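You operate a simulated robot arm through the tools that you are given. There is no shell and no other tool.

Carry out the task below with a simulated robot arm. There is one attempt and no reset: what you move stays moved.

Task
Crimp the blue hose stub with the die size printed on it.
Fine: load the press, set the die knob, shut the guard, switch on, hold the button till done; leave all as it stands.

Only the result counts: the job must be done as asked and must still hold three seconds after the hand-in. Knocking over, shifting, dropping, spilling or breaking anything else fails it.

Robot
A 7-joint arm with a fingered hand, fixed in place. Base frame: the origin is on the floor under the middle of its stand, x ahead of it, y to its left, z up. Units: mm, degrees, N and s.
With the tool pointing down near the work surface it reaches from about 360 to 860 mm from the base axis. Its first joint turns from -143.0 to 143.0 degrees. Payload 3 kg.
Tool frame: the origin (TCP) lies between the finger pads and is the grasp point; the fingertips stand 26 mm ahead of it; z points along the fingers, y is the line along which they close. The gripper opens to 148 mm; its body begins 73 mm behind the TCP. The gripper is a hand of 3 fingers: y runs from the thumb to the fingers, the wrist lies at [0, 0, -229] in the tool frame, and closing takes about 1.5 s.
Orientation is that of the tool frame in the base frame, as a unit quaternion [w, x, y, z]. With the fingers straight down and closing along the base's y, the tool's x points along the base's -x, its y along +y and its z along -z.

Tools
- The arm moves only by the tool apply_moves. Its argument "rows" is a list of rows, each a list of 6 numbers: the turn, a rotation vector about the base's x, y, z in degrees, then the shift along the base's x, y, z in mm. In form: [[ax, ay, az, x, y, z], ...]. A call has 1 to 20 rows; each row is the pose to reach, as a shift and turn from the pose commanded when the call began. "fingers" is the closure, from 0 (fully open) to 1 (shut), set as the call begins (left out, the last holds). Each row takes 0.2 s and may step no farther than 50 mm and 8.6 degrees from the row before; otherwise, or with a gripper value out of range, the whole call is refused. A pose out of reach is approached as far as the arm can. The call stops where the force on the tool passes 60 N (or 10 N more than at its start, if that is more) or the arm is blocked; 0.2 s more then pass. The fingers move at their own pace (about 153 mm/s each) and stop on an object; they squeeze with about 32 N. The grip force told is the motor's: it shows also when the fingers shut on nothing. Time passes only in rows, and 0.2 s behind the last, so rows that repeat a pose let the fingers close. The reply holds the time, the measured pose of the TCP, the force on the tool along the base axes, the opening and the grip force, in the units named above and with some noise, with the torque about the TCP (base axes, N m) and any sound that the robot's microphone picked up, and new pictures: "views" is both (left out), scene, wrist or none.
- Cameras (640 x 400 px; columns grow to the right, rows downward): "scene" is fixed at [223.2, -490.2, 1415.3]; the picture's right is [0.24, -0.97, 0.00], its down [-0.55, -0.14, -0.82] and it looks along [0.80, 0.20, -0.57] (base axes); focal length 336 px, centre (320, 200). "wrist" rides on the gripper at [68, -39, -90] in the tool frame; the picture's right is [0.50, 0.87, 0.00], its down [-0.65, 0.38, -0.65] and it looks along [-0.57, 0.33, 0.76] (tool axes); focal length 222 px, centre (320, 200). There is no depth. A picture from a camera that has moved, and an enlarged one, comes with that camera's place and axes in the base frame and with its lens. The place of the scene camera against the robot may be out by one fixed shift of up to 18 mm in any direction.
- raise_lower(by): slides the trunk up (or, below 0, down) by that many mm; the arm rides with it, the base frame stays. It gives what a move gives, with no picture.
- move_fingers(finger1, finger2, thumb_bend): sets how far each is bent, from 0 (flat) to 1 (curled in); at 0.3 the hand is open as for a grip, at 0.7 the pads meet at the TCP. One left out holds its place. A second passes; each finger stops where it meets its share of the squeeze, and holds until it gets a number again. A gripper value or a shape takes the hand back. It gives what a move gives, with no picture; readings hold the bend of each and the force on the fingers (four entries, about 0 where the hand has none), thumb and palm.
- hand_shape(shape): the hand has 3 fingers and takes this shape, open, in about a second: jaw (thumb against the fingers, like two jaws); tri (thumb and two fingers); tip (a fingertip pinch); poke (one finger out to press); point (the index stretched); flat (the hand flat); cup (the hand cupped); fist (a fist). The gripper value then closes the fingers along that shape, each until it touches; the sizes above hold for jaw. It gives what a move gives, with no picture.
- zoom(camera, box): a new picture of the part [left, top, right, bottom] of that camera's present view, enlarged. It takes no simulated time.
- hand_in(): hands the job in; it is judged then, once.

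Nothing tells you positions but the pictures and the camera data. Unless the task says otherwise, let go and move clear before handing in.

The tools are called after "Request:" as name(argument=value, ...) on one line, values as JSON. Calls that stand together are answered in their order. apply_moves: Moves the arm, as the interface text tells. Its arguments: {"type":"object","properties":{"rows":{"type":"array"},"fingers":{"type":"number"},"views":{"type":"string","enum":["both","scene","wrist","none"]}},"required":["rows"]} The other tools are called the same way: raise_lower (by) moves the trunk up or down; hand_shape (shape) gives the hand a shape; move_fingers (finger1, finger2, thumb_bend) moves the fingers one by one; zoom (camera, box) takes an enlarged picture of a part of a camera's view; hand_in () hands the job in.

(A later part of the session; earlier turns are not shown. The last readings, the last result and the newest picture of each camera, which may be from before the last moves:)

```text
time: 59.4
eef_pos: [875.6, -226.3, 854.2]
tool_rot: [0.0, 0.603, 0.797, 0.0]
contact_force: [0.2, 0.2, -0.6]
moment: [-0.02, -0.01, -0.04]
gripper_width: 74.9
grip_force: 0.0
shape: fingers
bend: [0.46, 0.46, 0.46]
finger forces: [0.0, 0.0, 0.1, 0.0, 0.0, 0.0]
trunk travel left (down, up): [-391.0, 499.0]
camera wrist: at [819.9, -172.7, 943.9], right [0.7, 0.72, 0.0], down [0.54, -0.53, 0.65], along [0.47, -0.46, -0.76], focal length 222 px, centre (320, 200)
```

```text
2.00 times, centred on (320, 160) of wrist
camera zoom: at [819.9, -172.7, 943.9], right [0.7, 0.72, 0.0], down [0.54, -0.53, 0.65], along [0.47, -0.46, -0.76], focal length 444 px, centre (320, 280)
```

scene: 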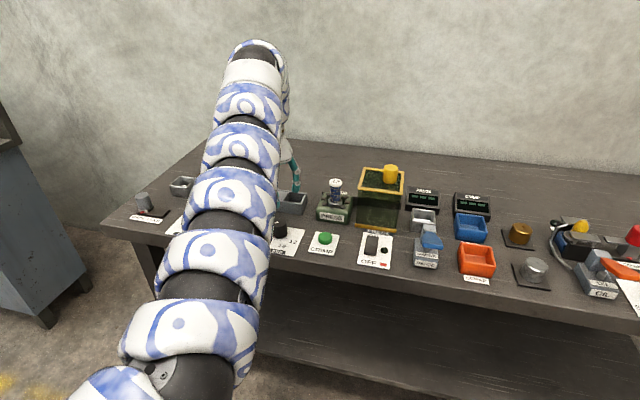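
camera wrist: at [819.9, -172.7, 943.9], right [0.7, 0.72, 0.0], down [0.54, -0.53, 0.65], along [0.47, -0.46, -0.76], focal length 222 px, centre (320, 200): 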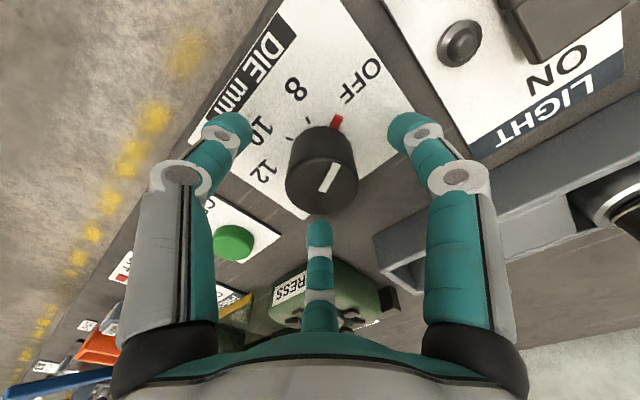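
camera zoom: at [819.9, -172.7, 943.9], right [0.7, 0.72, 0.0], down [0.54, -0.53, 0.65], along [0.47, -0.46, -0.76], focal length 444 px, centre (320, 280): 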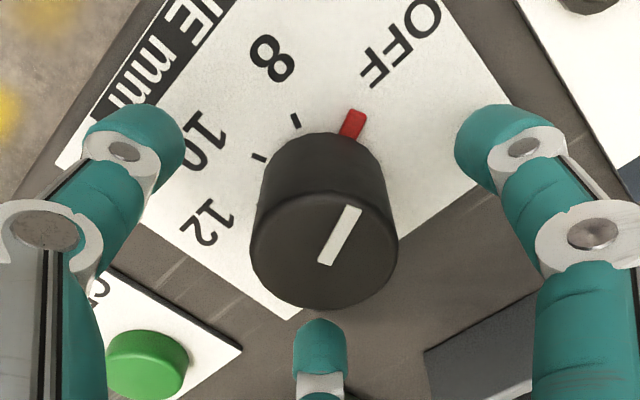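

Request:
apply_moves(rows=[[0, 0, 0, 0, 1, -3], [0, 0, 0, 0, 1, -5]], views="none")

Request:
move_fingers(finger1=0.55, finger2=0.55, thumb_bend=0.55)

Request:
zoom(camera="wrist", box=[200, 60, 440, 260])

```text
time: 60.0
eef_pos: [877.5, -224.7, 849.1]
tool_rot: [0.0, 0.603, 0.797, 0.001]
contact_force: [0.0, 0.4, -0.2]
moment: [-0.04, 0.01, 0.02]
gripper_width: 74.9
grip_force: 0.1
shape: fingers
bend: [0.46, 0.46, 0.46]
finger forces: [0.0, 0.1, 0.1, 0.1, 0.0, 0.1]
trunk travel left (down, up): [-391.0, 499.0]
```

```text
time: 61.0
eef_pos: [876.0, -225.0, 849.5]
tool_rot: [0.0, 0.603, 0.798, 0.0]
contact_force: [0.9, -0.7, -1.3]
moment: [-0.03, -0.02, 0.0]
gripper_width: 45.8
grip_force: 0.1
shape: fingers
bend: [0.55, 0.55, 0.55]
finger forces: [0.0, 0.0, 0.0, 0.0, 0.0, 0.0]
trunk travel left (down, up): [-391.0, 499.0]
```

```text
2.00 times, centred on (320, 160) of wrist
camera zoom: at [820.6, -171.3, 939.9], right [0.7, 0.72, 0.0], down [0.54, -0.53, 0.65], along [0.47, -0.46, -0.76], focal length 444 px, centre (320, 280)
```

zoom: 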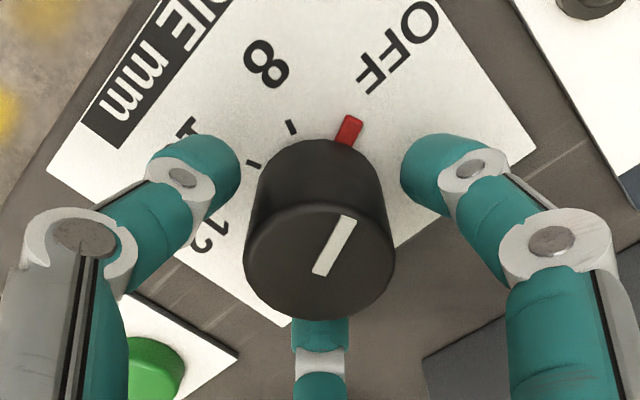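

Request:
move_fingers(finger1=0.6, finger2=0.6, thumb_bend=0.6)

Request:
move_fingers(finger1=0.7, finger2=0.7, thumb_bend=0.7)

Request:
zoom(camera="wrist", box=[200, 60, 440, 260])

```text
time: 62.0
eef_pos: [875.6, -225.1, 849.9]
tool_rot: [0.001, 0.603, 0.798, 0.0]
contact_force: [-1.1, -1.0, 0.5]
moment: [0.02, 0.04, -0.04]
gripper_width: 33.6
grip_force: 1.1
shape: fingers
bend: [0.59, 0.59, 0.59]
finger forces: [0.8, 0.3, 0.1, 0.0, 1.6, 0.0]
trunk travel left (down, up): [-391.0, 499.0]
```

```text
time: 63.0
eef_pos: [875.6, -226.1, 849.0]
tool_rot: [0.0, 0.604, 0.797, 0.0]
contact_force: [-6.6, -0.4, -2.5]
moment: [-0.04, 0.15, -0.01]
gripper_width: 30.8
grip_force: 15.4
shape: fingers
bend: [0.6, 0.61, 0.62]
finger forces: [8.6, 7.6, 0.0, 0.0, 14.0, 0.0]
trunk travel left (down, up): [-391.0, 499.0]
```

```text
2.00 times, centred on (320, 160) of wrist
camera zoom: at [820.3, -171.5, 939.9], right [0.7, 0.72, 0.0], down [0.54, -0.53, 0.65], along [0.47, -0.46, -0.76], focal length 444 px, centre (320, 280)
```

zoom: 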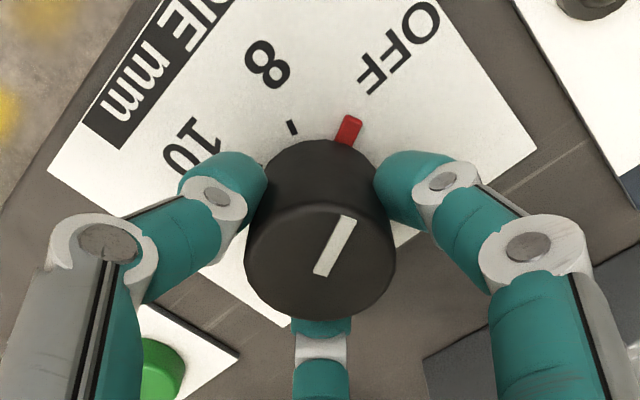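

Firm grip on the knob. I try the first 32° counter-clockwise turn and check that the knob follows.

Request:
apply_moves(rows=[[0, 0, 8, -0.7, 0, 0], [0, 0, 16, -0.7, 0, 0], [0, 0, 24, -0.7, 0, 0], [0, 0, 32, -0.7, 0, 0], [0, 0, 32, -0.7, 0, 0]], views="wrist")

Request:
zoom(camera="wrist", box=[200, 40, 440, 240])

```text
time: 64.2
eef_pos: [875.2, -225.6, 850.0]
tool_rot: [0.0, 0.359, 0.933, 0.0]
contact_force: [-2.8, -2.3, -3.4]
moment: [-0.08, 0.03, 0.0]
gripper_width: 30.9
grip_force: 14.6
shape: fingers
bend: [0.6, 0.61, 0.62]
finger forces: [8.8, 7.9, 0.1, 0.0, 12.7, 0.1]
trunk travel left (down, up): [-391.0, 499.0]
camera wrist: at [799.7, -209.3, 940.1], right [0.21, 0.98, 0.0], down [0.74, -0.16, 0.65], along [0.64, -0.14, -0.76], focal length 222 px, centre (320, 200)
```

wrist: 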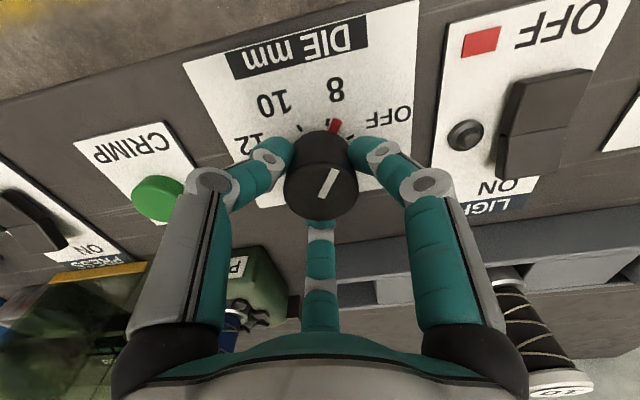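

```text
2.00 times, centred on (320, 140) of wrist
camera zoom: at [799.7, -209.3, 940.1], right [0.21, 0.98, 0.0], down [0.74, -0.16, 0.65], along [0.64, -0.14, -0.76], focal length 444 px, centre (320, 320)
```

zoom: 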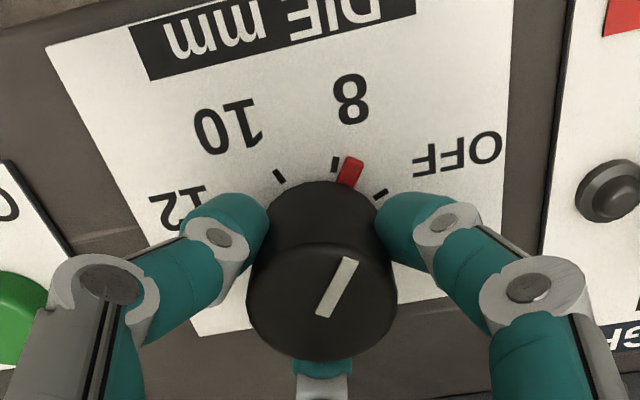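

The knob (with its red index) follows the hand and is approaching 8. I keep turning.

Request:
apply_moves(rows=[[0, 0, 8, 0, 0, 0], [0, 0, 16, 0, 0, 0], [0, 0, 24, 0, 0, 0], [0, 0, 32, 0, 0, 0], [0, 0, 40, 0, 0, 0], [0, 0, 48, 0, 0, 0], [0, 0, 56, 0, 0, 0], [0, 0, 64, 0, 0, 0], [0, 0, 64, 0, 0, 0]], views="wrist")

Request:
zoom(camera="wrist", box=[200, 40, 440, 240])

```text
time: 66.2
eef_pos: [875.4, -225.6, 849.7]
tool_rot: [0.0, -0.19, 0.982, 0.001]
contact_force: [3.0, -1.6, -1.4]
moment: [-0.02, -0.09, -0.04]
gripper_width: 30.3
grip_force: 15.4
shape: fingers
bend: [0.6, 0.6, 0.62]
finger forces: [8.5, 9.8, 0.0, 0.0, 12.6, 0.0]
trunk travel left (down, up): [-391.0, 499.0]
camera wrist: at [827.4, -286.5, 940.0], right [-0.79, 0.62, 0.0], down [0.47, 0.59, 0.65], along [0.4, 0.51, -0.76], focal length 222 px, centre (320, 200)
```

wrist: 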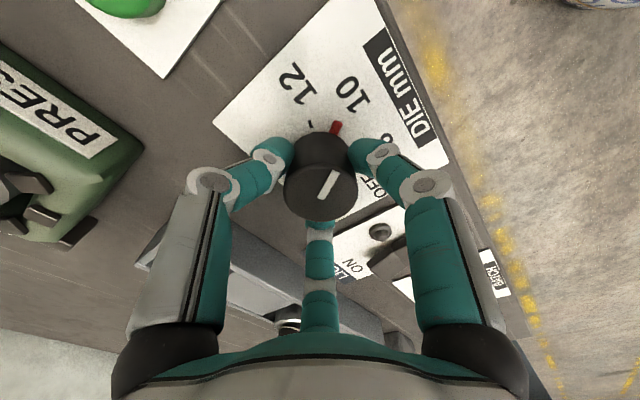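

```text
2.00 times, centred on (320, 140) of wrist
camera zoom: at [827.4, -286.5, 940.0], right [-0.79, 0.62, 0.0], down [0.47, 0.59, 0.65], along [0.4, 0.51, -0.76], focal length 444 px, centre (320, 320)
```

zoom: 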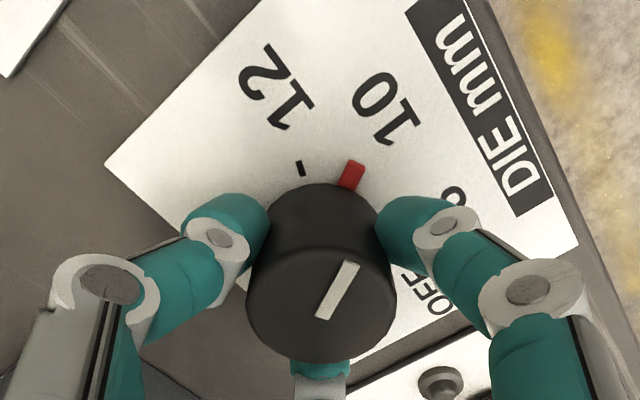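

Index is at about 206°, the 12 mark at about 247°. I turn the remaining 41°.

Request:
apply_moves(rows=[[0, 0, 8, 0, 0, 0], [0, 0, 16, 0, 0, 0], [0, 0, 24, 0, 0, 0], [0, 0, 32, 0, 0, 0], [0, 0, 38, 0, 0, 0], [0, 0, 41, 0, 0, 0], [0, 0, 41, 0, 0, 0]], views="wrist")

Request:
zoom(camera="wrist", box=[200, 40, 440, 240])

```text
time: 67.8
eef_pos: [876.4, -223.9, 849.5]
tool_rot: [0.0, -0.521, 0.853, 0.001]
contact_force: [1.7, 0.2, 1.7]
moment: [0.02, -0.06, -0.11]
gripper_width: 30.7
grip_force: 15.8
shape: fingers
bend: [0.6, 0.6, 0.62]
finger forces: [9.2, 10.1, 0.0, 0.0, 13.2, 0.1]
trunk travel left (down, up): [-391.0, 499.0]
camera wrist: at [879.6, -303.0, 939.8], right [-1.0, -0.05, 0.0], down [-0.04, 0.76, 0.65], along [-0.03, 0.65, -0.76], focal length 222 px, centre (320, 200)
```

wrist: 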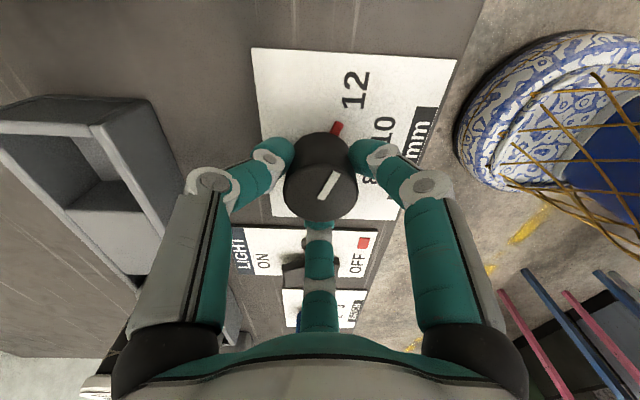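

```text
2.00 times, centred on (320, 140) of wrist
camera zoom: at [879.6, -303.0, 939.8], right [-1.0, -0.05, 0.0], down [-0.04, 0.76, 0.65], along [-0.03, 0.65, -0.76], focal length 444 px, centre (320, 320)
```

zoom: 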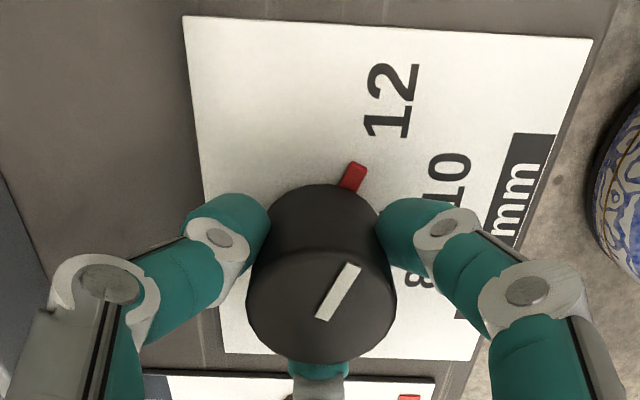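

The red index now covers the 12 tick. I release the knob gently and rise to verify.

Request:
move_fingers(finger1=0.58, finger2=0.58, thumb_bend=0.58)

Request:
move_fingers(finger1=0.46, finger2=0.46, thumb_bend=0.46)

Request:
apply_moves(rows=[[0, 0, 0, 0, 0, 10], [0, 0, 0, 0, 0, 25], [0, 0, 0, 0, 0, 45], [0, 0, 0, 0, 0, 65], [0, 0, 0, 0, 0, 85], [0, 0, 0, 0, 0, 100], [0, 0, 0, 0, 0, 100]], views="both")

Request:
zoom(camera="wrist", box=[240, 20, 400, 140])

Request:
zoom(camera="scene", box=[240, 150, 440, 275])

```text
time: 68.8
eef_pos: [875.8, -225.0, 849.9]
tool_rot: [0.0, -0.521, 0.853, 0.001]
contact_force: [-0.4, 0.3, -0.5]
moment: [0.01, 0.0, 0.0]
gripper_width: 38.9
grip_force: 0.0
shape: fingers
bend: [0.57, 0.57, 0.57]
finger forces: [0.0, 0.1, 0.0, 0.0, 0.0, 0.0]
trunk travel left (down, up): [-391.0, 499.0]
```

```text
time: 69.8
eef_pos: [876.2, -225.5, 849.4]
tool_rot: [-0.001, -0.521, 0.854, 0.001]
contact_force: [0.5, -0.2, 0.1]
moment: [0.01, -0.01, 0.02]
gripper_width: 74.7
grip_force: 0.1
shape: fingers
bend: [0.46, 0.46, 0.46]
finger forces: [0.0, 0.1, 0.0, 0.0, 0.0, 0.0]
trunk travel left (down, up): [-391.0, 499.0]
```

```text
time: 71.4
eef_pos: [874.2, -224.9, 950.5]
tool_rot: [0.0, -0.522, 0.853, 0.0]
contact_force: [-0.3, -0.7, 0.0]
moment: [0.0, 0.0, -0.01]
gripper_width: 75.1
grip_force: 0.1
shape: fingers
bend: [0.46, 0.46, 0.46]
finger forces: [0.1, 0.0, 0.0, 0.1, 0.1, 0.0]
trunk travel left (down, up): [-391.0, 499.0]
camera wrist: at [878.9, -302.1, 1040.5], right [-1.0, -0.05, 0.0], down [-0.04, 0.76, 0.65], along [-0.03, 0.65, -0.76], focal length 222 px, centre (320, 200)
```

scene: 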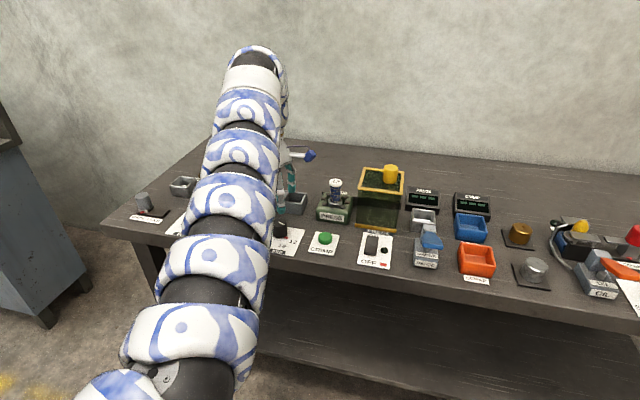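
wrist: 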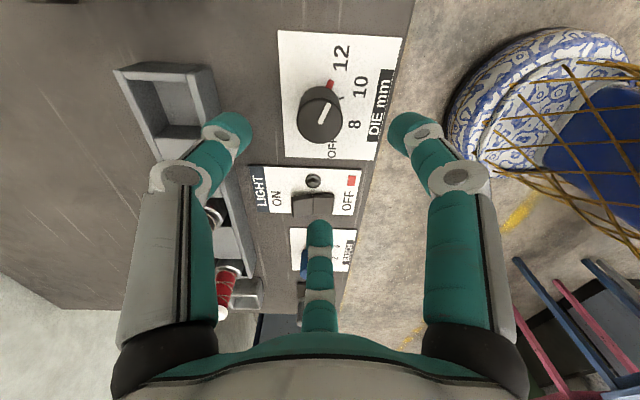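

```text
3.33 times, centred on (320, 80) of wrist
camera zoom: at [878.9, -302.1, 1040.5], right [-1.0, -0.05, 0.0], down [-0.04, 0.76, 0.65], along [-0.03, 0.65, -0.76], focal length 740 px, centre (320, 600)
```

zoom: 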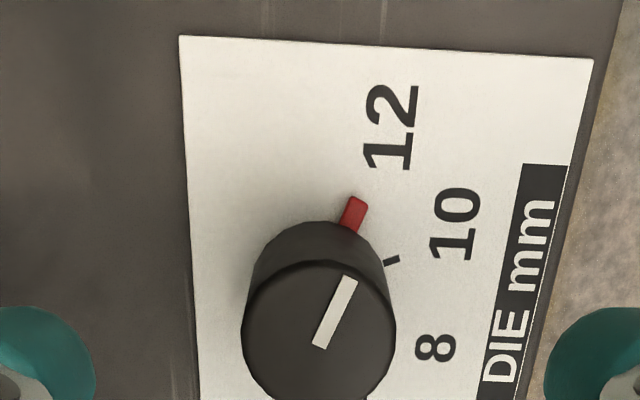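

```text
3.20 times, centred on (340, 212) of scene
camera zoom: at [223.2, -490.2, 1415.3], right [0.24, -0.97, 0.0], down [-0.55, -0.14, -0.82], along [0.8, 0.2, -0.57], focal length 1076 px, centre (256, 160)
```

zoom: 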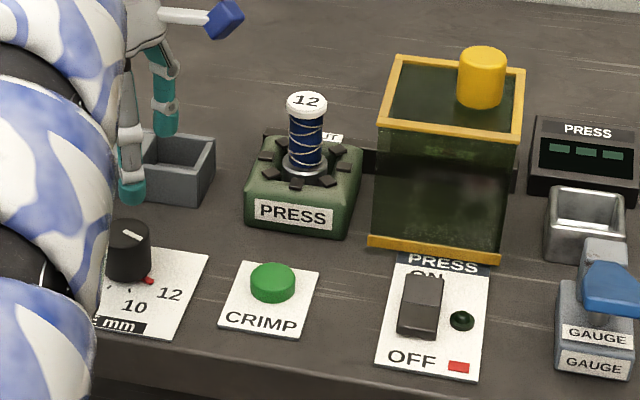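

The knob points at 12 and the stub stands in the press. Now the guard: I take the poke shape and yaw the hand, so that when tilted the thumb forms a vertical peg to push the yellow handle sideways.

Request:
hand_shape(shape="poke")

Request:
apply_moves(rows=[[0, 0, 7, -5, -10, 10], [0, 0, 14, -10, -30, 20], [0, 0, 21, -20, -50, 30], [0, 0, 28, -25, -70, 40], [0, 0, 28, -25, -70, 40]], views="wrist")

```text
time: 72.3
eef_pos: [874.3, -223.3, 949.9]
tool_rot: [0.0, -0.521, 0.854, 0.001]
contact_force: [-0.2, 0.6, 0.2]
moment: [0.04, 0.0, 0.0]
gripper_width: 0.1
grip_force: 0.1
shape: poke
bend: [1.0, 1.0, 0.4]
finger forces: [0.0, 0.1, 0.0, 0.1, 0.1, 0.0]
trunk travel left (down, up): [-391.0, 499.0]
```

```text
time: 73.5
eef_pos: [849.8, -295.3, 990.9]
tool_rot: [0.0, 0.713, -0.701, 0.0]
contact_force: [-0.2, 0.1, -0.4]
moment: [0.05, 0.04, 0.01]
gripper_width: 0.1
grip_force: 0.0
shape: poke
bend: [1.0, 1.0, 0.4]
finger forces: [0.1, 0.0, 0.0, 0.1, 0.0, 0.1]
trunk travel left (down, up): [-391.0, 499.0]
camera wrist: at [890.3, -362.7, 1080.0], right [-0.86, -0.51, 0.0], down [-0.39, 0.65, 0.65], along [-0.34, 0.56, -0.76], focal length 222 px, centre (320, 200)
```

wrist: 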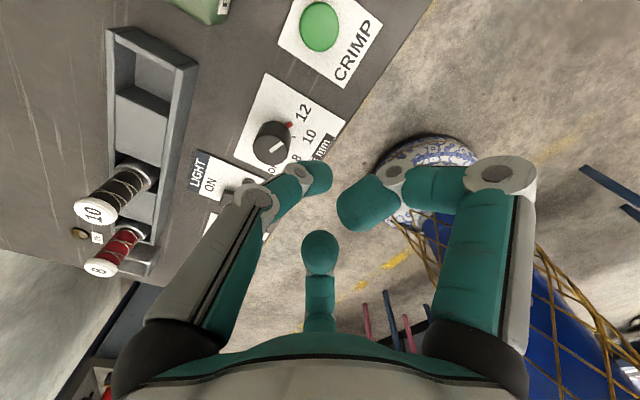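

Request:
apply_moves(rows=[[0, -7, 0, -2, -35, 3], [0, -14, 0, -4, -70, 6], [0, -21, 0, -6, -105, 9], [0, -28, 0, -8, -140, 12], [0, -35, 0, -10, -175, 15], [0, -42, 0, -12, -210, 18], [0, -49, 0, -14, -245, 20], [0, -51, 0, -14, -255, 20], [0, -51, 0, -14, -255, 20]], views="both")

```text
time: 75.5
eef_pos: [903.2, -468.3, 1032.0]
tool_rot: [0.199, -0.628, 0.731, -0.178]
contact_force: [-0.2, 0.1, -0.3]
moment: [-0.03, -0.01, -0.04]
gripper_width: 0.0
grip_force: 0.1
shape: poke
bend: [1.0, 1.0, 0.4]
finger forces: [0.0, 0.0, 0.0, 0.0, 0.0, 0.0]
out of reach, approached as far as the arm can: row 2, 3, 4, 5, 6, 7, 8, 9
trunk travel left (down, up): [-391.0, 499.0]
camera wrist: at [881.7, -540.6, 1124.5], right [-0.8, -0.37, -0.48], down [-0.57, 0.71, 0.41], along [0.19, 0.6, -0.78], focal length 222 px, centre (320, 200)
```

scene: 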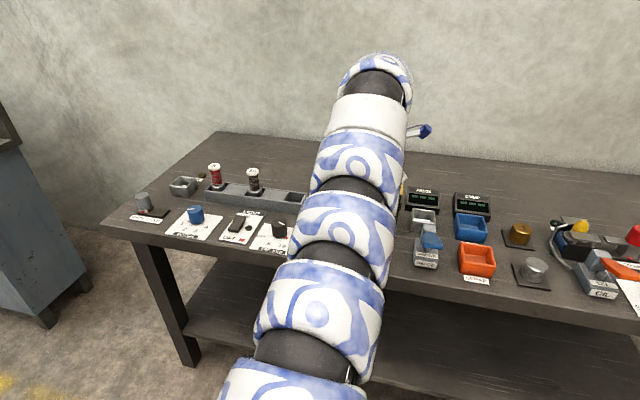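
wrist: 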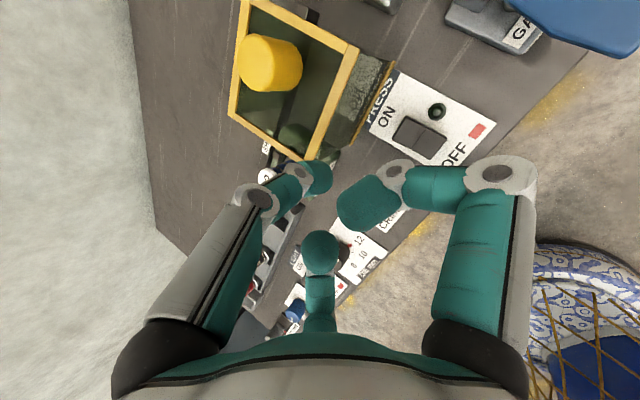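

The joint limit blocks this yaw with a tilt. Turning the hand the other way (thumb on the near side, about -90°) suits the arm better, so I rotate about the tool axis while staying high and clear.

Request:
apply_moves(rows=[[4.3, 0, -7.3, -5, 0, 0], [8.6, 0, -14.6, -10, 0, 0], [12.9, 0, -21.9, -15, 0, 0], [17.3, 0, -29.3, -20, 0, 0], [21.6, 0, -36.6, -25, 0, 0], [25.9, 0, -43.9, -30, 0, 0], [30.2, 0, -51.2, -35, 0, 0], [34.5, 0, -58.6, -40, 0, 0], [38.8, 0, -65.9, -40, 0, 0], [43.2, 0, -73.2, -40, 0, 0], [43.2, 0, -73.2, -40, 0, 0]], views="both")

```text
time: 77.9
eef_pos: [869.1, -469.4, 1031.9]
tool_rot: [0.259, 0.032, 0.965, 0.005]
contact_force: [0.3, -0.2, -0.3]
moment: [-0.05, 0.01, -0.02]
gripper_width: 0.0
grip_force: 0.1
shape: poke
bend: [1.0, 1.0, 0.4]
finger forces: [0.0, 0.0, 0.0, 0.0, 0.0, 0.1]
trunk travel left (down, up): [-391.0, 499.0]
camera wrist: at [762.7, -504.0, 1076.8], right [-0.38, 0.9, -0.23], down [0.26, 0.34, 0.9], along [0.89, 0.29, -0.36], focal length 222 px, centre (320, 200)
```

scene: 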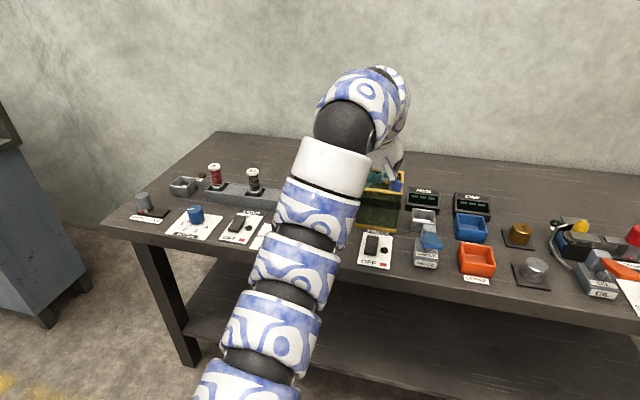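
wrist: 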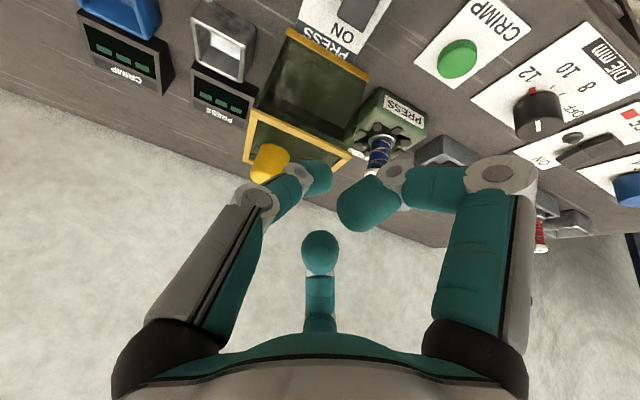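

Request:
apply_moves(rows=[[4.25, 0, -7.36, 0, -8, 0], [8.5, 0, -14.7, 0, -16, 0], [12.75, 0, -22.1, 0, -24, 0], [17, 0, -29.4, 0, -32, 0], [21.25, 0, -36.8, 0, -40, 0], [25.5, 0, -44.2, 0, -48, 0], [29.75, 0, -51.5, 0, -56, 0], [34, 0, -58.9, 0, -64, 0], [38.25, 0, -66.2, 0, -72, 0], [42.5, 0, -73.6, 0, -80, 0], [42.5, 0, -73.6, 0, -80, 0]], views="none")

Request:
apply_moves(rows=[[0, -7, 0, 0, 0, 0], [0, -14, 0, 0, 0, 0], [0, -21, 0, 0, 0, 0], [0, -21, 0, 0, 0, 0]], views="both")

```text
time: 80.3
eef_pos: [868.1, -549.5, 1033.9]
tool_rot: [0.183, 0.676, 0.691, 0.179]
contact_force: [0.1, -0.7, 0.2]
moment: [-0.02, -0.02, 0.0]
gripper_width: 0.0
grip_force: 0.1
shape: poke
bend: [1.0, 1.0, 0.4]
finger forces: [0.0, 0.0, 0.0, 0.0, 0.0, 0.0]
trunk travel left (down, up): [-391.0, 499.0]
```

```text
time: 81.3
eef_pos: [868.4, -549.5, 1033.7]
tool_rot: [0.307, 0.631, 0.647, 0.297]
contact_force: [0.8, 0.2, -0.4]
moment: [-0.01, -0.03, 0.0]
gripper_width: 0.0
grip_force: 0.0
shape: poke
bend: [1.0, 1.0, 0.4]
finger forces: [0.0, 0.0, 0.0, 0.1, 0.0, 0.1]
trunk travel left (down, up): [-391.0, 499.0]
camera wrist: at [773.4, -483.0, 1059.6], right [0.54, 0.52, 0.66], down [-0.26, -0.65, 0.72], along [0.8, -0.56, -0.22], focal length 222 px, centre (320, 200)
```

scene: 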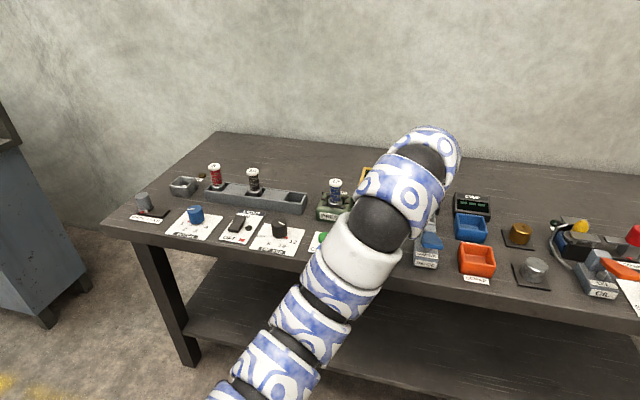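
wrist: 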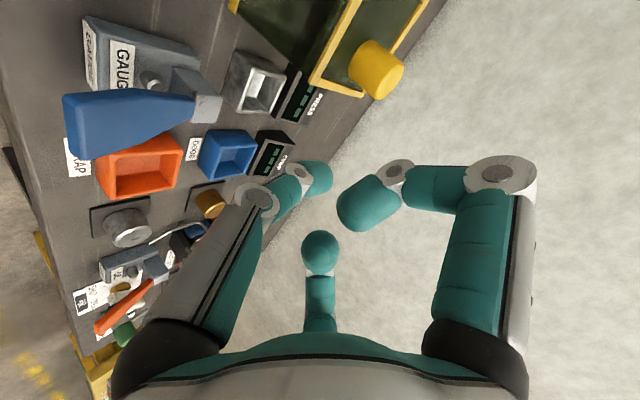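

Request:
zoom(camera="wrist", box=[220, 0, 440, 140])

```text
2.86 times, centred on (330, 70) of wrist
camera zoom: at [773.4, -483.0, 1059.6], right [0.54, 0.52, 0.66], down [-0.26, -0.65, 0.72], along [0.8, -0.56, -0.22], focal length 635 px, centre (291, 571)
```

zoom: 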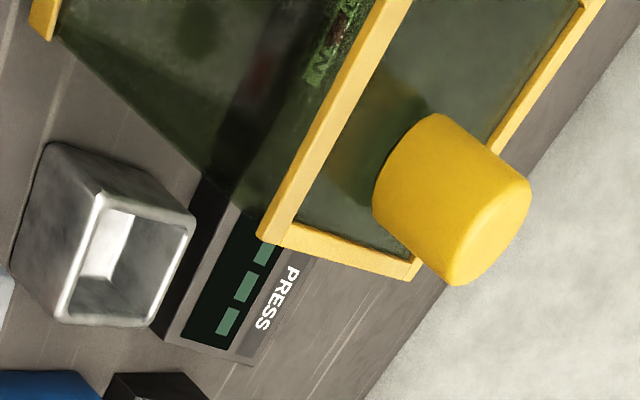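

Handle located at [1001, -494], z 941–981; the guard frame's right edge is near y -530. I bring the thumb rod to the right of the handle, above the frame.

Request:
apply_moves(rows=[[0, 0, 0, 25, 2, -4], [0, 0, 0, 50, 5, -8], [0, 0, 0, 75, 8, -12], [0, 0, 0, 100, 11, -16], [0, 0, 0, 121, 14, -20], [0, 0, 0, 121, 14, -24], [0, 0, 0, 121, 14, -24]], views="both")

Request:
zoom(camera="wrist", box=[200, 0, 440, 240])

```text
time: 82.9
eef_pos: [991.2, -536.1, 1010.3]
tool_rot: [0.306, 0.631, 0.648, 0.298]
contact_force: [0.0, 0.6, -0.2]
moment: [-0.03, 0.01, 0.03]
gripper_width: 0.0
grip_force: 0.0
shape: poke
bend: [1.0, 1.0, 0.4]
finger forces: [0.0, 0.1, 0.0, 0.0, 0.0, 0.0]
trunk travel left (down, up): [-391.0, 499.0]
camera wrist: at [894.5, -469.6, 1035.7], right [0.54, 0.52, 0.66], down [-0.25, -0.65, 0.72], along [0.8, -0.56, -0.22], focal length 222 px, centre (320, 200)
```

scene: 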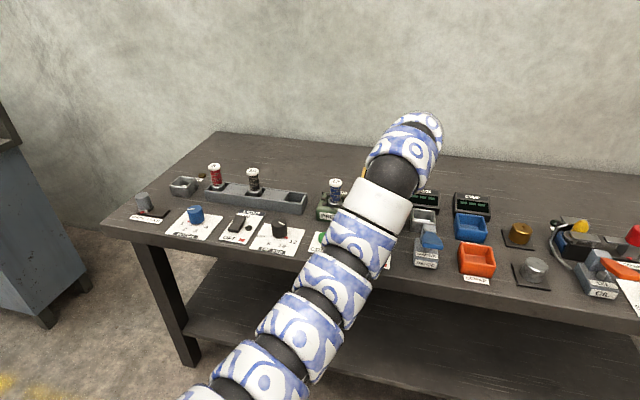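
wrist: 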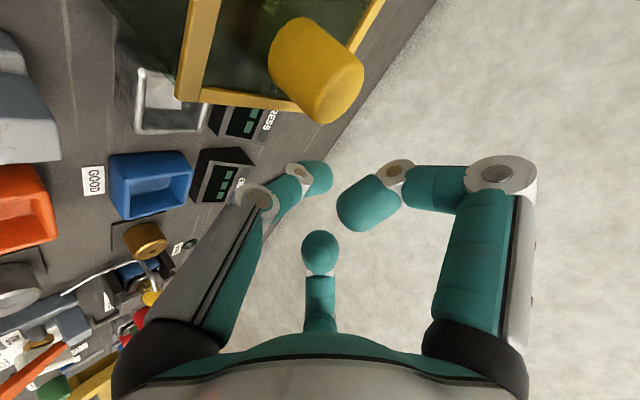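

```text
1.67 times, centred on (320, 120) of wrist
camera zoom: at [894.5, -469.6, 1035.7], right [0.54, 0.52, 0.66], down [-0.25, -0.65, 0.72], along [0.8, -0.56, -0.22], focal length 370 px, centre (320, 333)
```

zoom: 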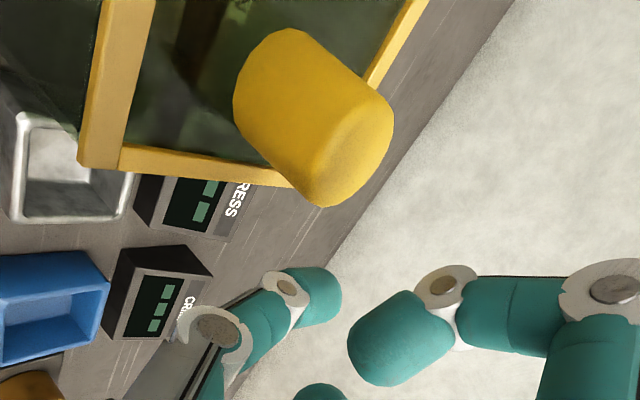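

Request:
apply_moves(rows=[[0, 0, 0, 0, 0, -10], [0, 0, 0, 0, 0, -20], [0, 0, 0, 0, 0, -26], [0, 0, 0, 0, 0, -26]], views="wrist")

Request:
zoom(camera="wrist", box=[200, 0, 440, 240])

```text
time: 83.9
eef_pos: [990.4, -536.3, 982.9]
tool_rot: [0.305, 0.632, 0.647, 0.298]
contact_force: [-0.1, -0.8, 0.2]
moment: [-0.02, 0.0, 0.0]
gripper_width: 0.0
grip_force: 0.1
shape: poke
bend: [1.0, 1.0, 0.4]
finger forces: [0.0, 0.1, 0.1, 0.0, 0.1, 0.0]
trunk travel left (down, up): [-391.0, 499.0]
camera wrist: at [894.6, -469.1, 1008.8], right [0.54, 0.52, 0.66], down [-0.25, -0.65, 0.72], along [0.8, -0.56, -0.22], focal length 222 px, centre (320, 200)
```

wrist: 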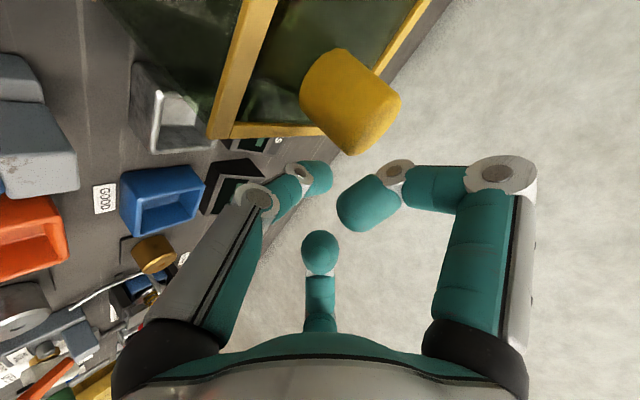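

```text
1.67 times, centred on (320, 120) of wrist
camera zoom: at [894.6, -469.1, 1008.8], right [0.54, 0.52, 0.66], down [-0.25, -0.65, 0.72], along [0.8, -0.56, -0.22], focal length 370 px, centre (320, 333)
```

zoom: 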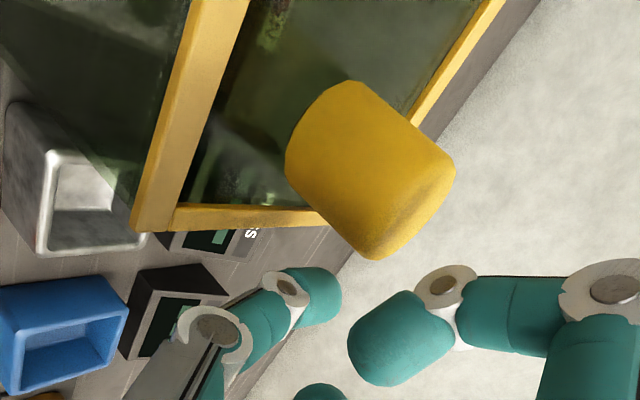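

The rod is right of the handle with a small gap. I begin pushing toward +y in small steps.

Request:
apply_moves(rows=[[0, 0, 0, 0, 5, 0], [0, 0, 0, 0, 10, 0], [0, 0, 0, 0, 15, 0], [0, 0, 0, 0, 20, 0], [0, 0, 0, 0, 25, 0], [0, 0, 0, 0, 30, 0]], views="wrist")

Request:
zoom(camera="scene", box=[300, 140, 500, 265])

```text
time: 85.3
eef_pos: [989.5, -506.5, 983.2]
tool_rot: [0.305, 0.631, 0.647, 0.299]
contact_force: [0.0, 0.0, 0.2]
moment: [-0.03, 0.0, -0.03]
gripper_width: 0.1
grip_force: 0.0
shape: poke
bend: [1.0, 1.0, 0.4]
finger forces: [0.1, 0.0, 0.0, 0.0, 0.3, 0.1]
trunk travel left (down, up): [-391.0, 499.0]
camera wrist: at [894.3, -439.2, 1009.3], right [0.54, 0.52, 0.66], down [-0.25, -0.65, 0.72], along [0.8, -0.56, -0.22], focal length 222 px, centre (320, 200)
```

wrist: 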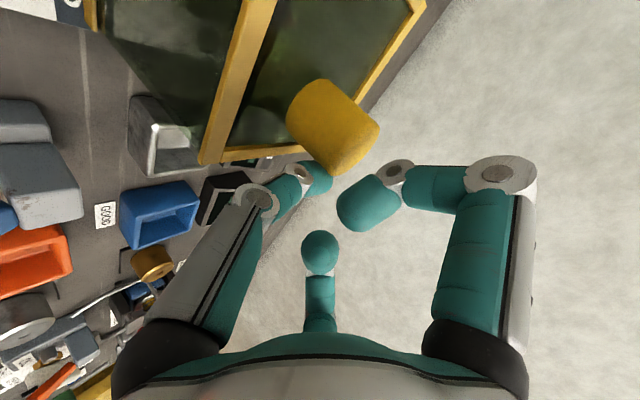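

```text
3.20 times, centred on (400, 202) of scene
camera zoom: at [223.2, -490.2, 1415.3], right [0.24, -0.97, 0.0], down [-0.55, -0.14, -0.82], along [0.8, 0.2, -0.57], focal length 1076 px, centre (64, 192)
```

zoom: 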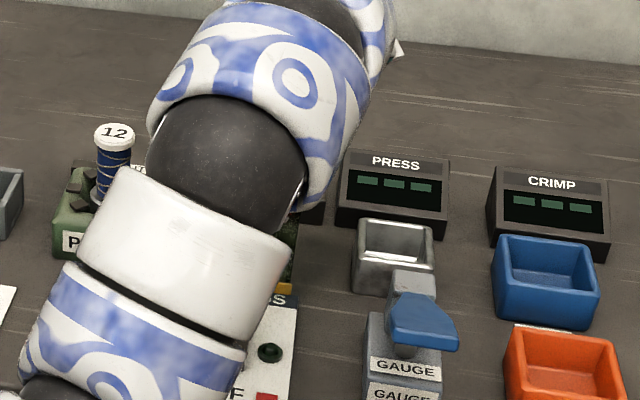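

The guard slides freely with the rod. I continue, watching for the end stop.

Request:
apply_moves(rows=[[0, 0, 0, 0, 8, 0], [0, 0, 0, 0, 16, 0], [0, 0, 0, 0, 24, 0], [0, 0, 0, 0, 32, 0], [0, 0, 0, 0, 40, 0], [0, 0, 0, 0, 48, 0], [0, 0, 0, 0, 56, 0], [0, 0, 0, 0, 64, 0], [0, 0, 0, 0, 72, 0], [0, 0, 0, 0, 80, 0], [0, 0, 0, 0, 80, 0]], views="both")

Request:
zoom(camera="wrist", box=[120, 0, 420, 200])

```text
time: 87.7
eef_pos: [989.5, -425.1, 983.4]
tool_rot: [0.305, 0.631, 0.648, 0.298]
contact_force: [0.9, 0.5, 0.5]
moment: [-0.01, 0.03, -0.01]
gripper_width: 0.1
grip_force: 0.1
shape: poke
bend: [1.0, 1.0, 0.4]
finger forces: [0.0, 0.0, 0.0, 0.1, 0.0, 0.0]
trunk travel left (down, up): [-391.0, 499.0]
camera wrist: at [893.7, -358.5, 1009.3], right [0.54, 0.52, 0.66], down [-0.25, -0.65, 0.72], along [0.8, -0.56, -0.22], focal length 222 px, centre (320, 200)
```

scene: 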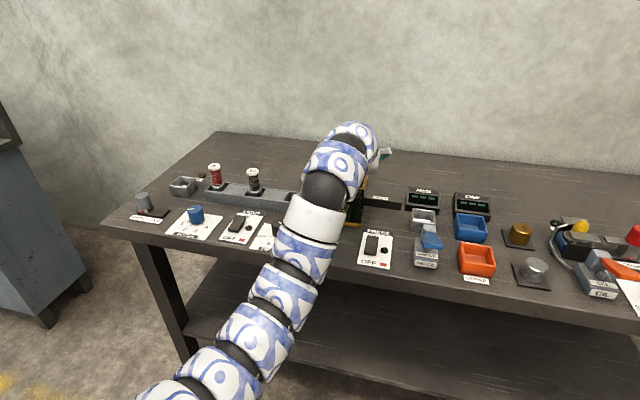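
wrist: 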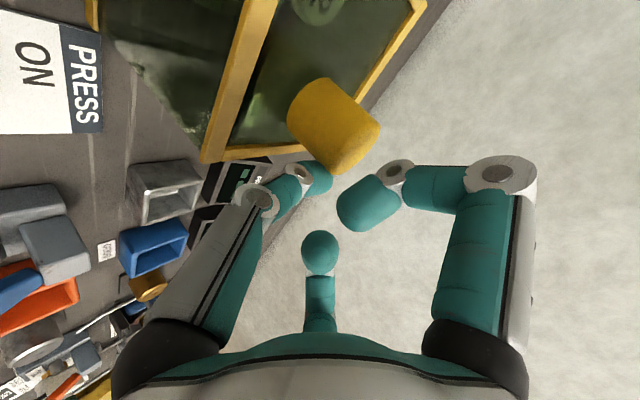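

```text
2.00 times, centred on (270, 100) of wrist
camera zoom: at [893.7, -358.5, 1009.3], right [0.54, 0.52, 0.66], down [-0.25, -0.65, 0.72], along [0.8, -0.56, -0.22], focal length 444 px, centre (420, 400)
```

zoom: 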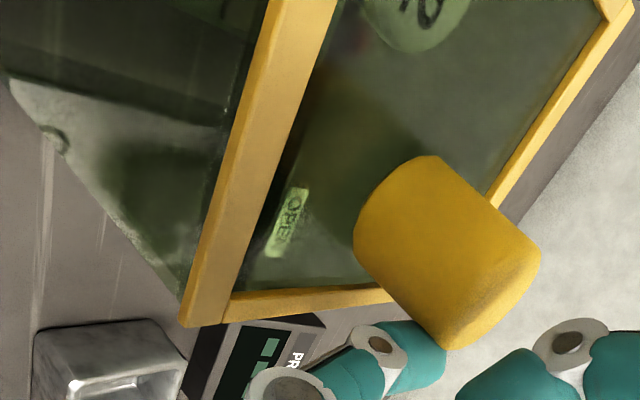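

Request:
apply_moves(rows=[[0, 0, 0, 0, 5, 0], [0, 0, 0, 0, 10, 0], [0, 0, 0, 0, 15, 0], [0, 0, 0, 0, 20, 0], [0, 0, 0, 0, 20, 0]], views="wrist")

Request:
apply_moves(rows=[[0, 0, 0, 0, 2, 0], [0, 0, 0, 0, 4, 0], [0, 0, 0, 0, 6, 0], [0, 0, 0, 0, 8, 0], [0, 0, 0, 0, 8, 0]], views="wrist")

```text
time: 88.9
eef_pos: [989.4, -405.5, 983.7]
tool_rot: [0.305, 0.632, 0.648, 0.297]
contact_force: [0.1, -0.6, -0.5]
moment: [-0.01, 0.03, 0.02]
gripper_width: 0.0
grip_force: 0.1
shape: poke
bend: [1.0, 1.0, 0.4]
finger forces: [0.1, 0.0, 0.0, 0.0, 0.3, 0.0]
trunk travel left (down, up): [-391.0, 499.0]
camera wrist: at [893.9, -339.0, 1009.3], right [0.54, 0.52, 0.66], down [-0.25, -0.65, 0.72], along [0.8, -0.56, -0.22], focal length 222 px, centre (320, 200)
```

wrist: 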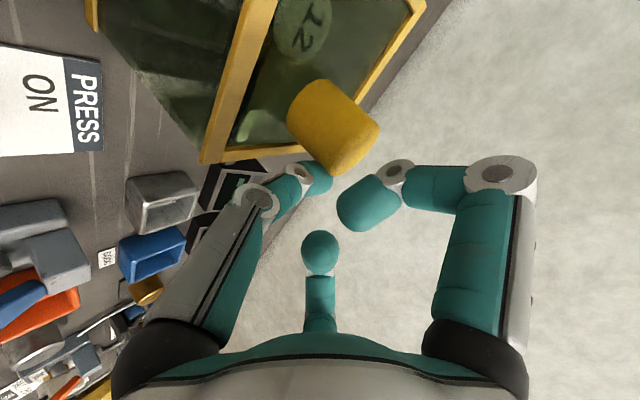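

```text
time: 90.1
eef_pos: [989.3, -396.2, 983.9]
tool_rot: [0.306, 0.631, 0.647, 0.299]
contact_force: [-0.3, 0.4, -0.4]
moment: [0.02, 0.02, 0.0]
gripper_width: 0.1
grip_force: 0.1
shape: poke
bend: [1.0, 1.0, 0.4]
finger forces: [0.0, 0.0, 0.0, 0.1, 0.0, 0.1]
trunk travel left (down, up): [-391.0, 499.0]
camera wrist: at [893.9, -330.4, 1009.5], right [0.54, 0.52, 0.66], down [-0.25, -0.65, 0.72], along [0.8, -0.56, -0.22], focal length 222 px, centre (320, 200)
```

wrist: 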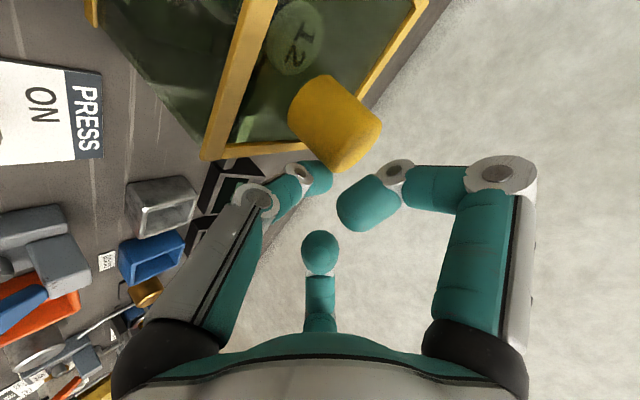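

Request:
zoom(camera="wrist", box=[180, 0, 440, 200])

Request:
zoom(camera="scene", box=[260, 140, 460, 265])

```text
2.00 times, centred on (310, 100) of wrist
camera zoom: at [893.9, -330.4, 1009.5], right [0.54, 0.52, 0.66], down [-0.25, -0.65, 0.72], along [0.8, -0.56, -0.22], focal length 444 px, centre (340, 400)
```

zoom: 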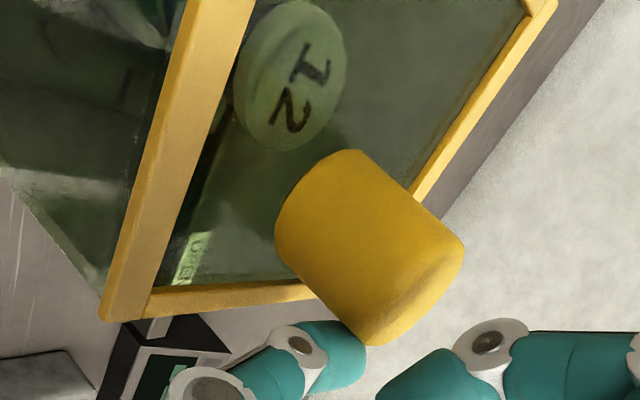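

```text
3.20 times, centred on (360, 202) of scene
camera zoom: at [223.2, -490.2, 1415.3], right [0.24, -0.97, 0.0], down [-0.55, -0.14, -0.82], along [0.8, 0.2, -0.57], focal length 1076 px, centre (192, 192)
```

zoom: 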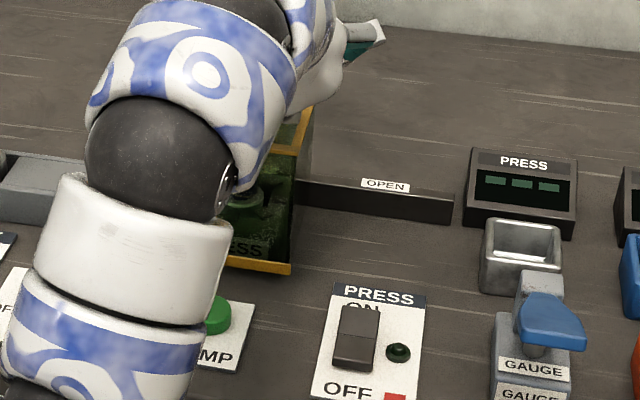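

Request:
apply_moves(rows=[[0, 0, 0, 0, 2, 0], [0, 0, 0, 0, 4, 0], [0, 0, 0, 0, 6, 0], [0, 0, 0, 0, 6, 0]], views="wrist")

Request:
zoom(camera="wrist", box=[180, 0, 440, 200])

```text
time: 91.1
eef_pos: [988.1, -393.0, 983.7]
tool_rot: [0.306, 0.632, 0.647, 0.298]
contact_force: [0.0, -9.0, 0.7]
moment: [-0.1, -0.01, -0.18]
gripper_width: 0.2
grip_force: 0.0
shape: poke
bend: [1.0, 1.0, 0.4]
finger forces: [0.0, 0.0, 0.0, 0.0, 8.3, 0.0]
trunk travel left (down, up): [-391.0, 499.0]
camera wrist: at [893.1, -326.6, 1009.7], right [0.54, 0.52, 0.66], down [-0.26, -0.64, 0.72], along [0.8, -0.56, -0.22], focal length 222 px, centre (320, 200)
```

wrist: 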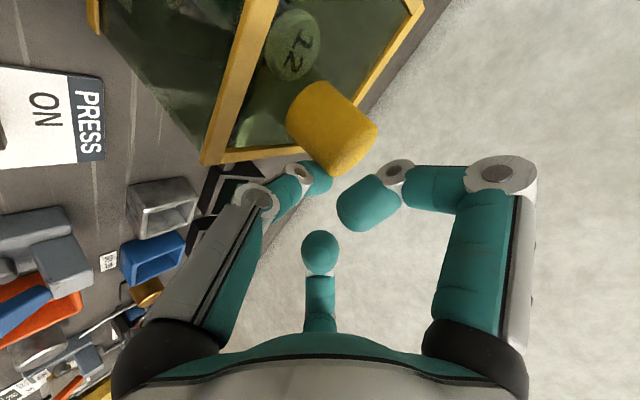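

```text
2.00 times, centred on (310, 100) of wrist
camera zoom: at [893.1, -326.6, 1009.7], right [0.54, 0.52, 0.66], down [-0.26, -0.64, 0.72], along [0.8, -0.56, -0.22], focal length 444 px, centre (340, 400)
```

zoom: 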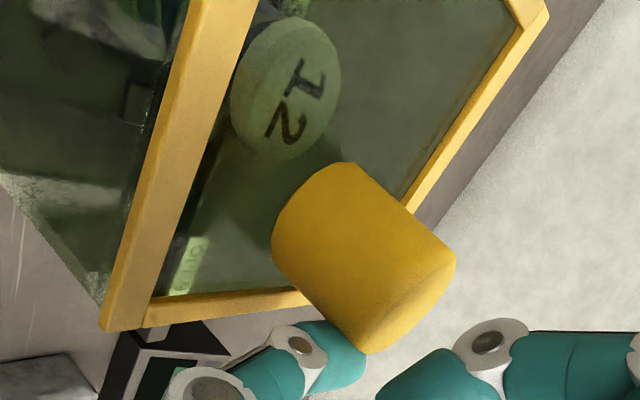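

A 9 N reaction shows the end stop. I press 2 mm more to seat the guard, then back off and rise.

Request:
apply_moves(rows=[[0, 0, 0, 0, 1, 0], [0, 0, 0, 0, 2, 0], [0, 0, 0, 0, 2, 0]], views="none")

Request:
apply_moves(rows=[[0, 0, 0, 0, -3, 0], [0, 0, 0, 0, -8, 0], [0, 0, 0, 0, -14, 0], [0, 0, 0, 0, -14, 10], [0, 0, 0, 0, -14, 25], [0, 0, 0, 0, -14, 45], [0, 0, 0, -20, -14, 60], [0, 0, 0, -45, -14, 65], [0, 0, 0, -75, -14, 65], [0, 0, 0, -105, -14, 65], [0, 0, 0, -105, -14, 65]], views="both")

```text
time: 91.9
eef_pos: [988.9, -393.7, 983.1]
tool_rot: [0.307, 0.632, 0.646, 0.298]
contact_force: [-5.1, -20.3, 1.4]
moment: [-0.29, 0.03, -0.37]
gripper_width: 0.0
grip_force: 0.0
shape: poke
bend: [1.0, 1.0, 0.4]
finger forces: [0.0, 0.1, 0.2, 0.0, 20.9, 0.1]
trunk travel left (down, up): [-391.0, 499.0]
```

```text
time: 94.3
eef_pos: [884.6, -402.2, 1048.0]
tool_rot: [0.306, 0.631, 0.647, 0.299]
contact_force: [-0.1, 0.3, 0.5]
moment: [0.01, -0.03, 0.05]
gripper_width: 0.2
grip_force: 0.1
shape: poke
bend: [1.0, 1.0, 0.4]
finger forces: [0.0, 0.1, 0.1, 0.0, 0.1, 0.0]
trunk travel left (down, up): [-391.0, 499.0]
camera wrist: at [790.1, -335.7, 1073.6], right [0.54, 0.52, 0.66], down [-0.25, -0.65, 0.72], along [0.8, -0.56, -0.22], focal length 222 px, centre (320, 200)
```

scene: 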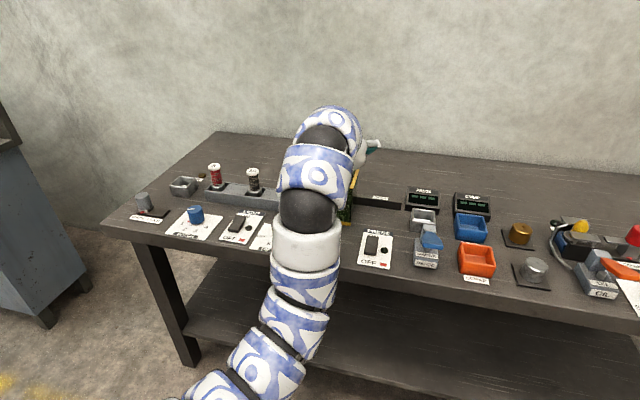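
wrist: 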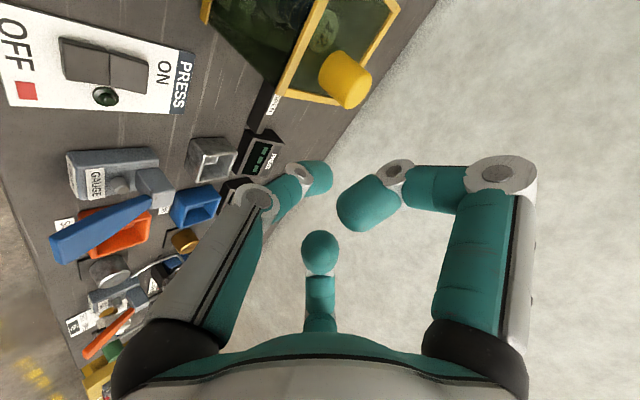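

The guard is at its SHUT stop. Next the PRESS rocker switch: I zoom to locate it and see its shape.

Request:
zoom(camera="wrist", box=[0, 0, 200, 130])

Request:
zoom(camera="scene", box=[340, 215, 420, 280])

```text
3.08 times, centred on (100, 65) of wrist
camera zoom: at [790.1, -335.7, 1073.6], right [0.54, 0.52, 0.66], down [-0.25, -0.65, 0.72], along [0.8, -0.56, -0.22], focal length 684 px, centre (997, 615)
```

zoom: 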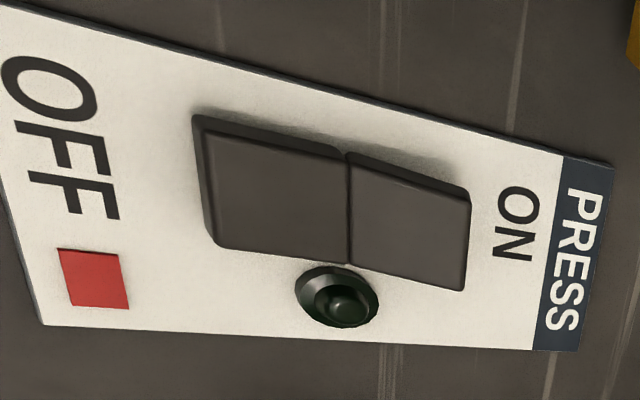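

```text
6.15 times, centred on (380, 248) of scene
camera zoom: at [223.2, -490.2, 1415.3], right [0.24, -0.97, 0.0], down [-0.55, -0.14, -0.82], along [0.8, 0.2, -0.57], focal length 2070 px, centre (-49, -92)
```

zoom: 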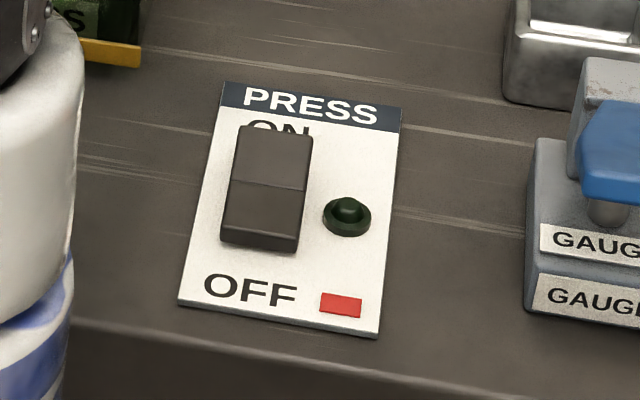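

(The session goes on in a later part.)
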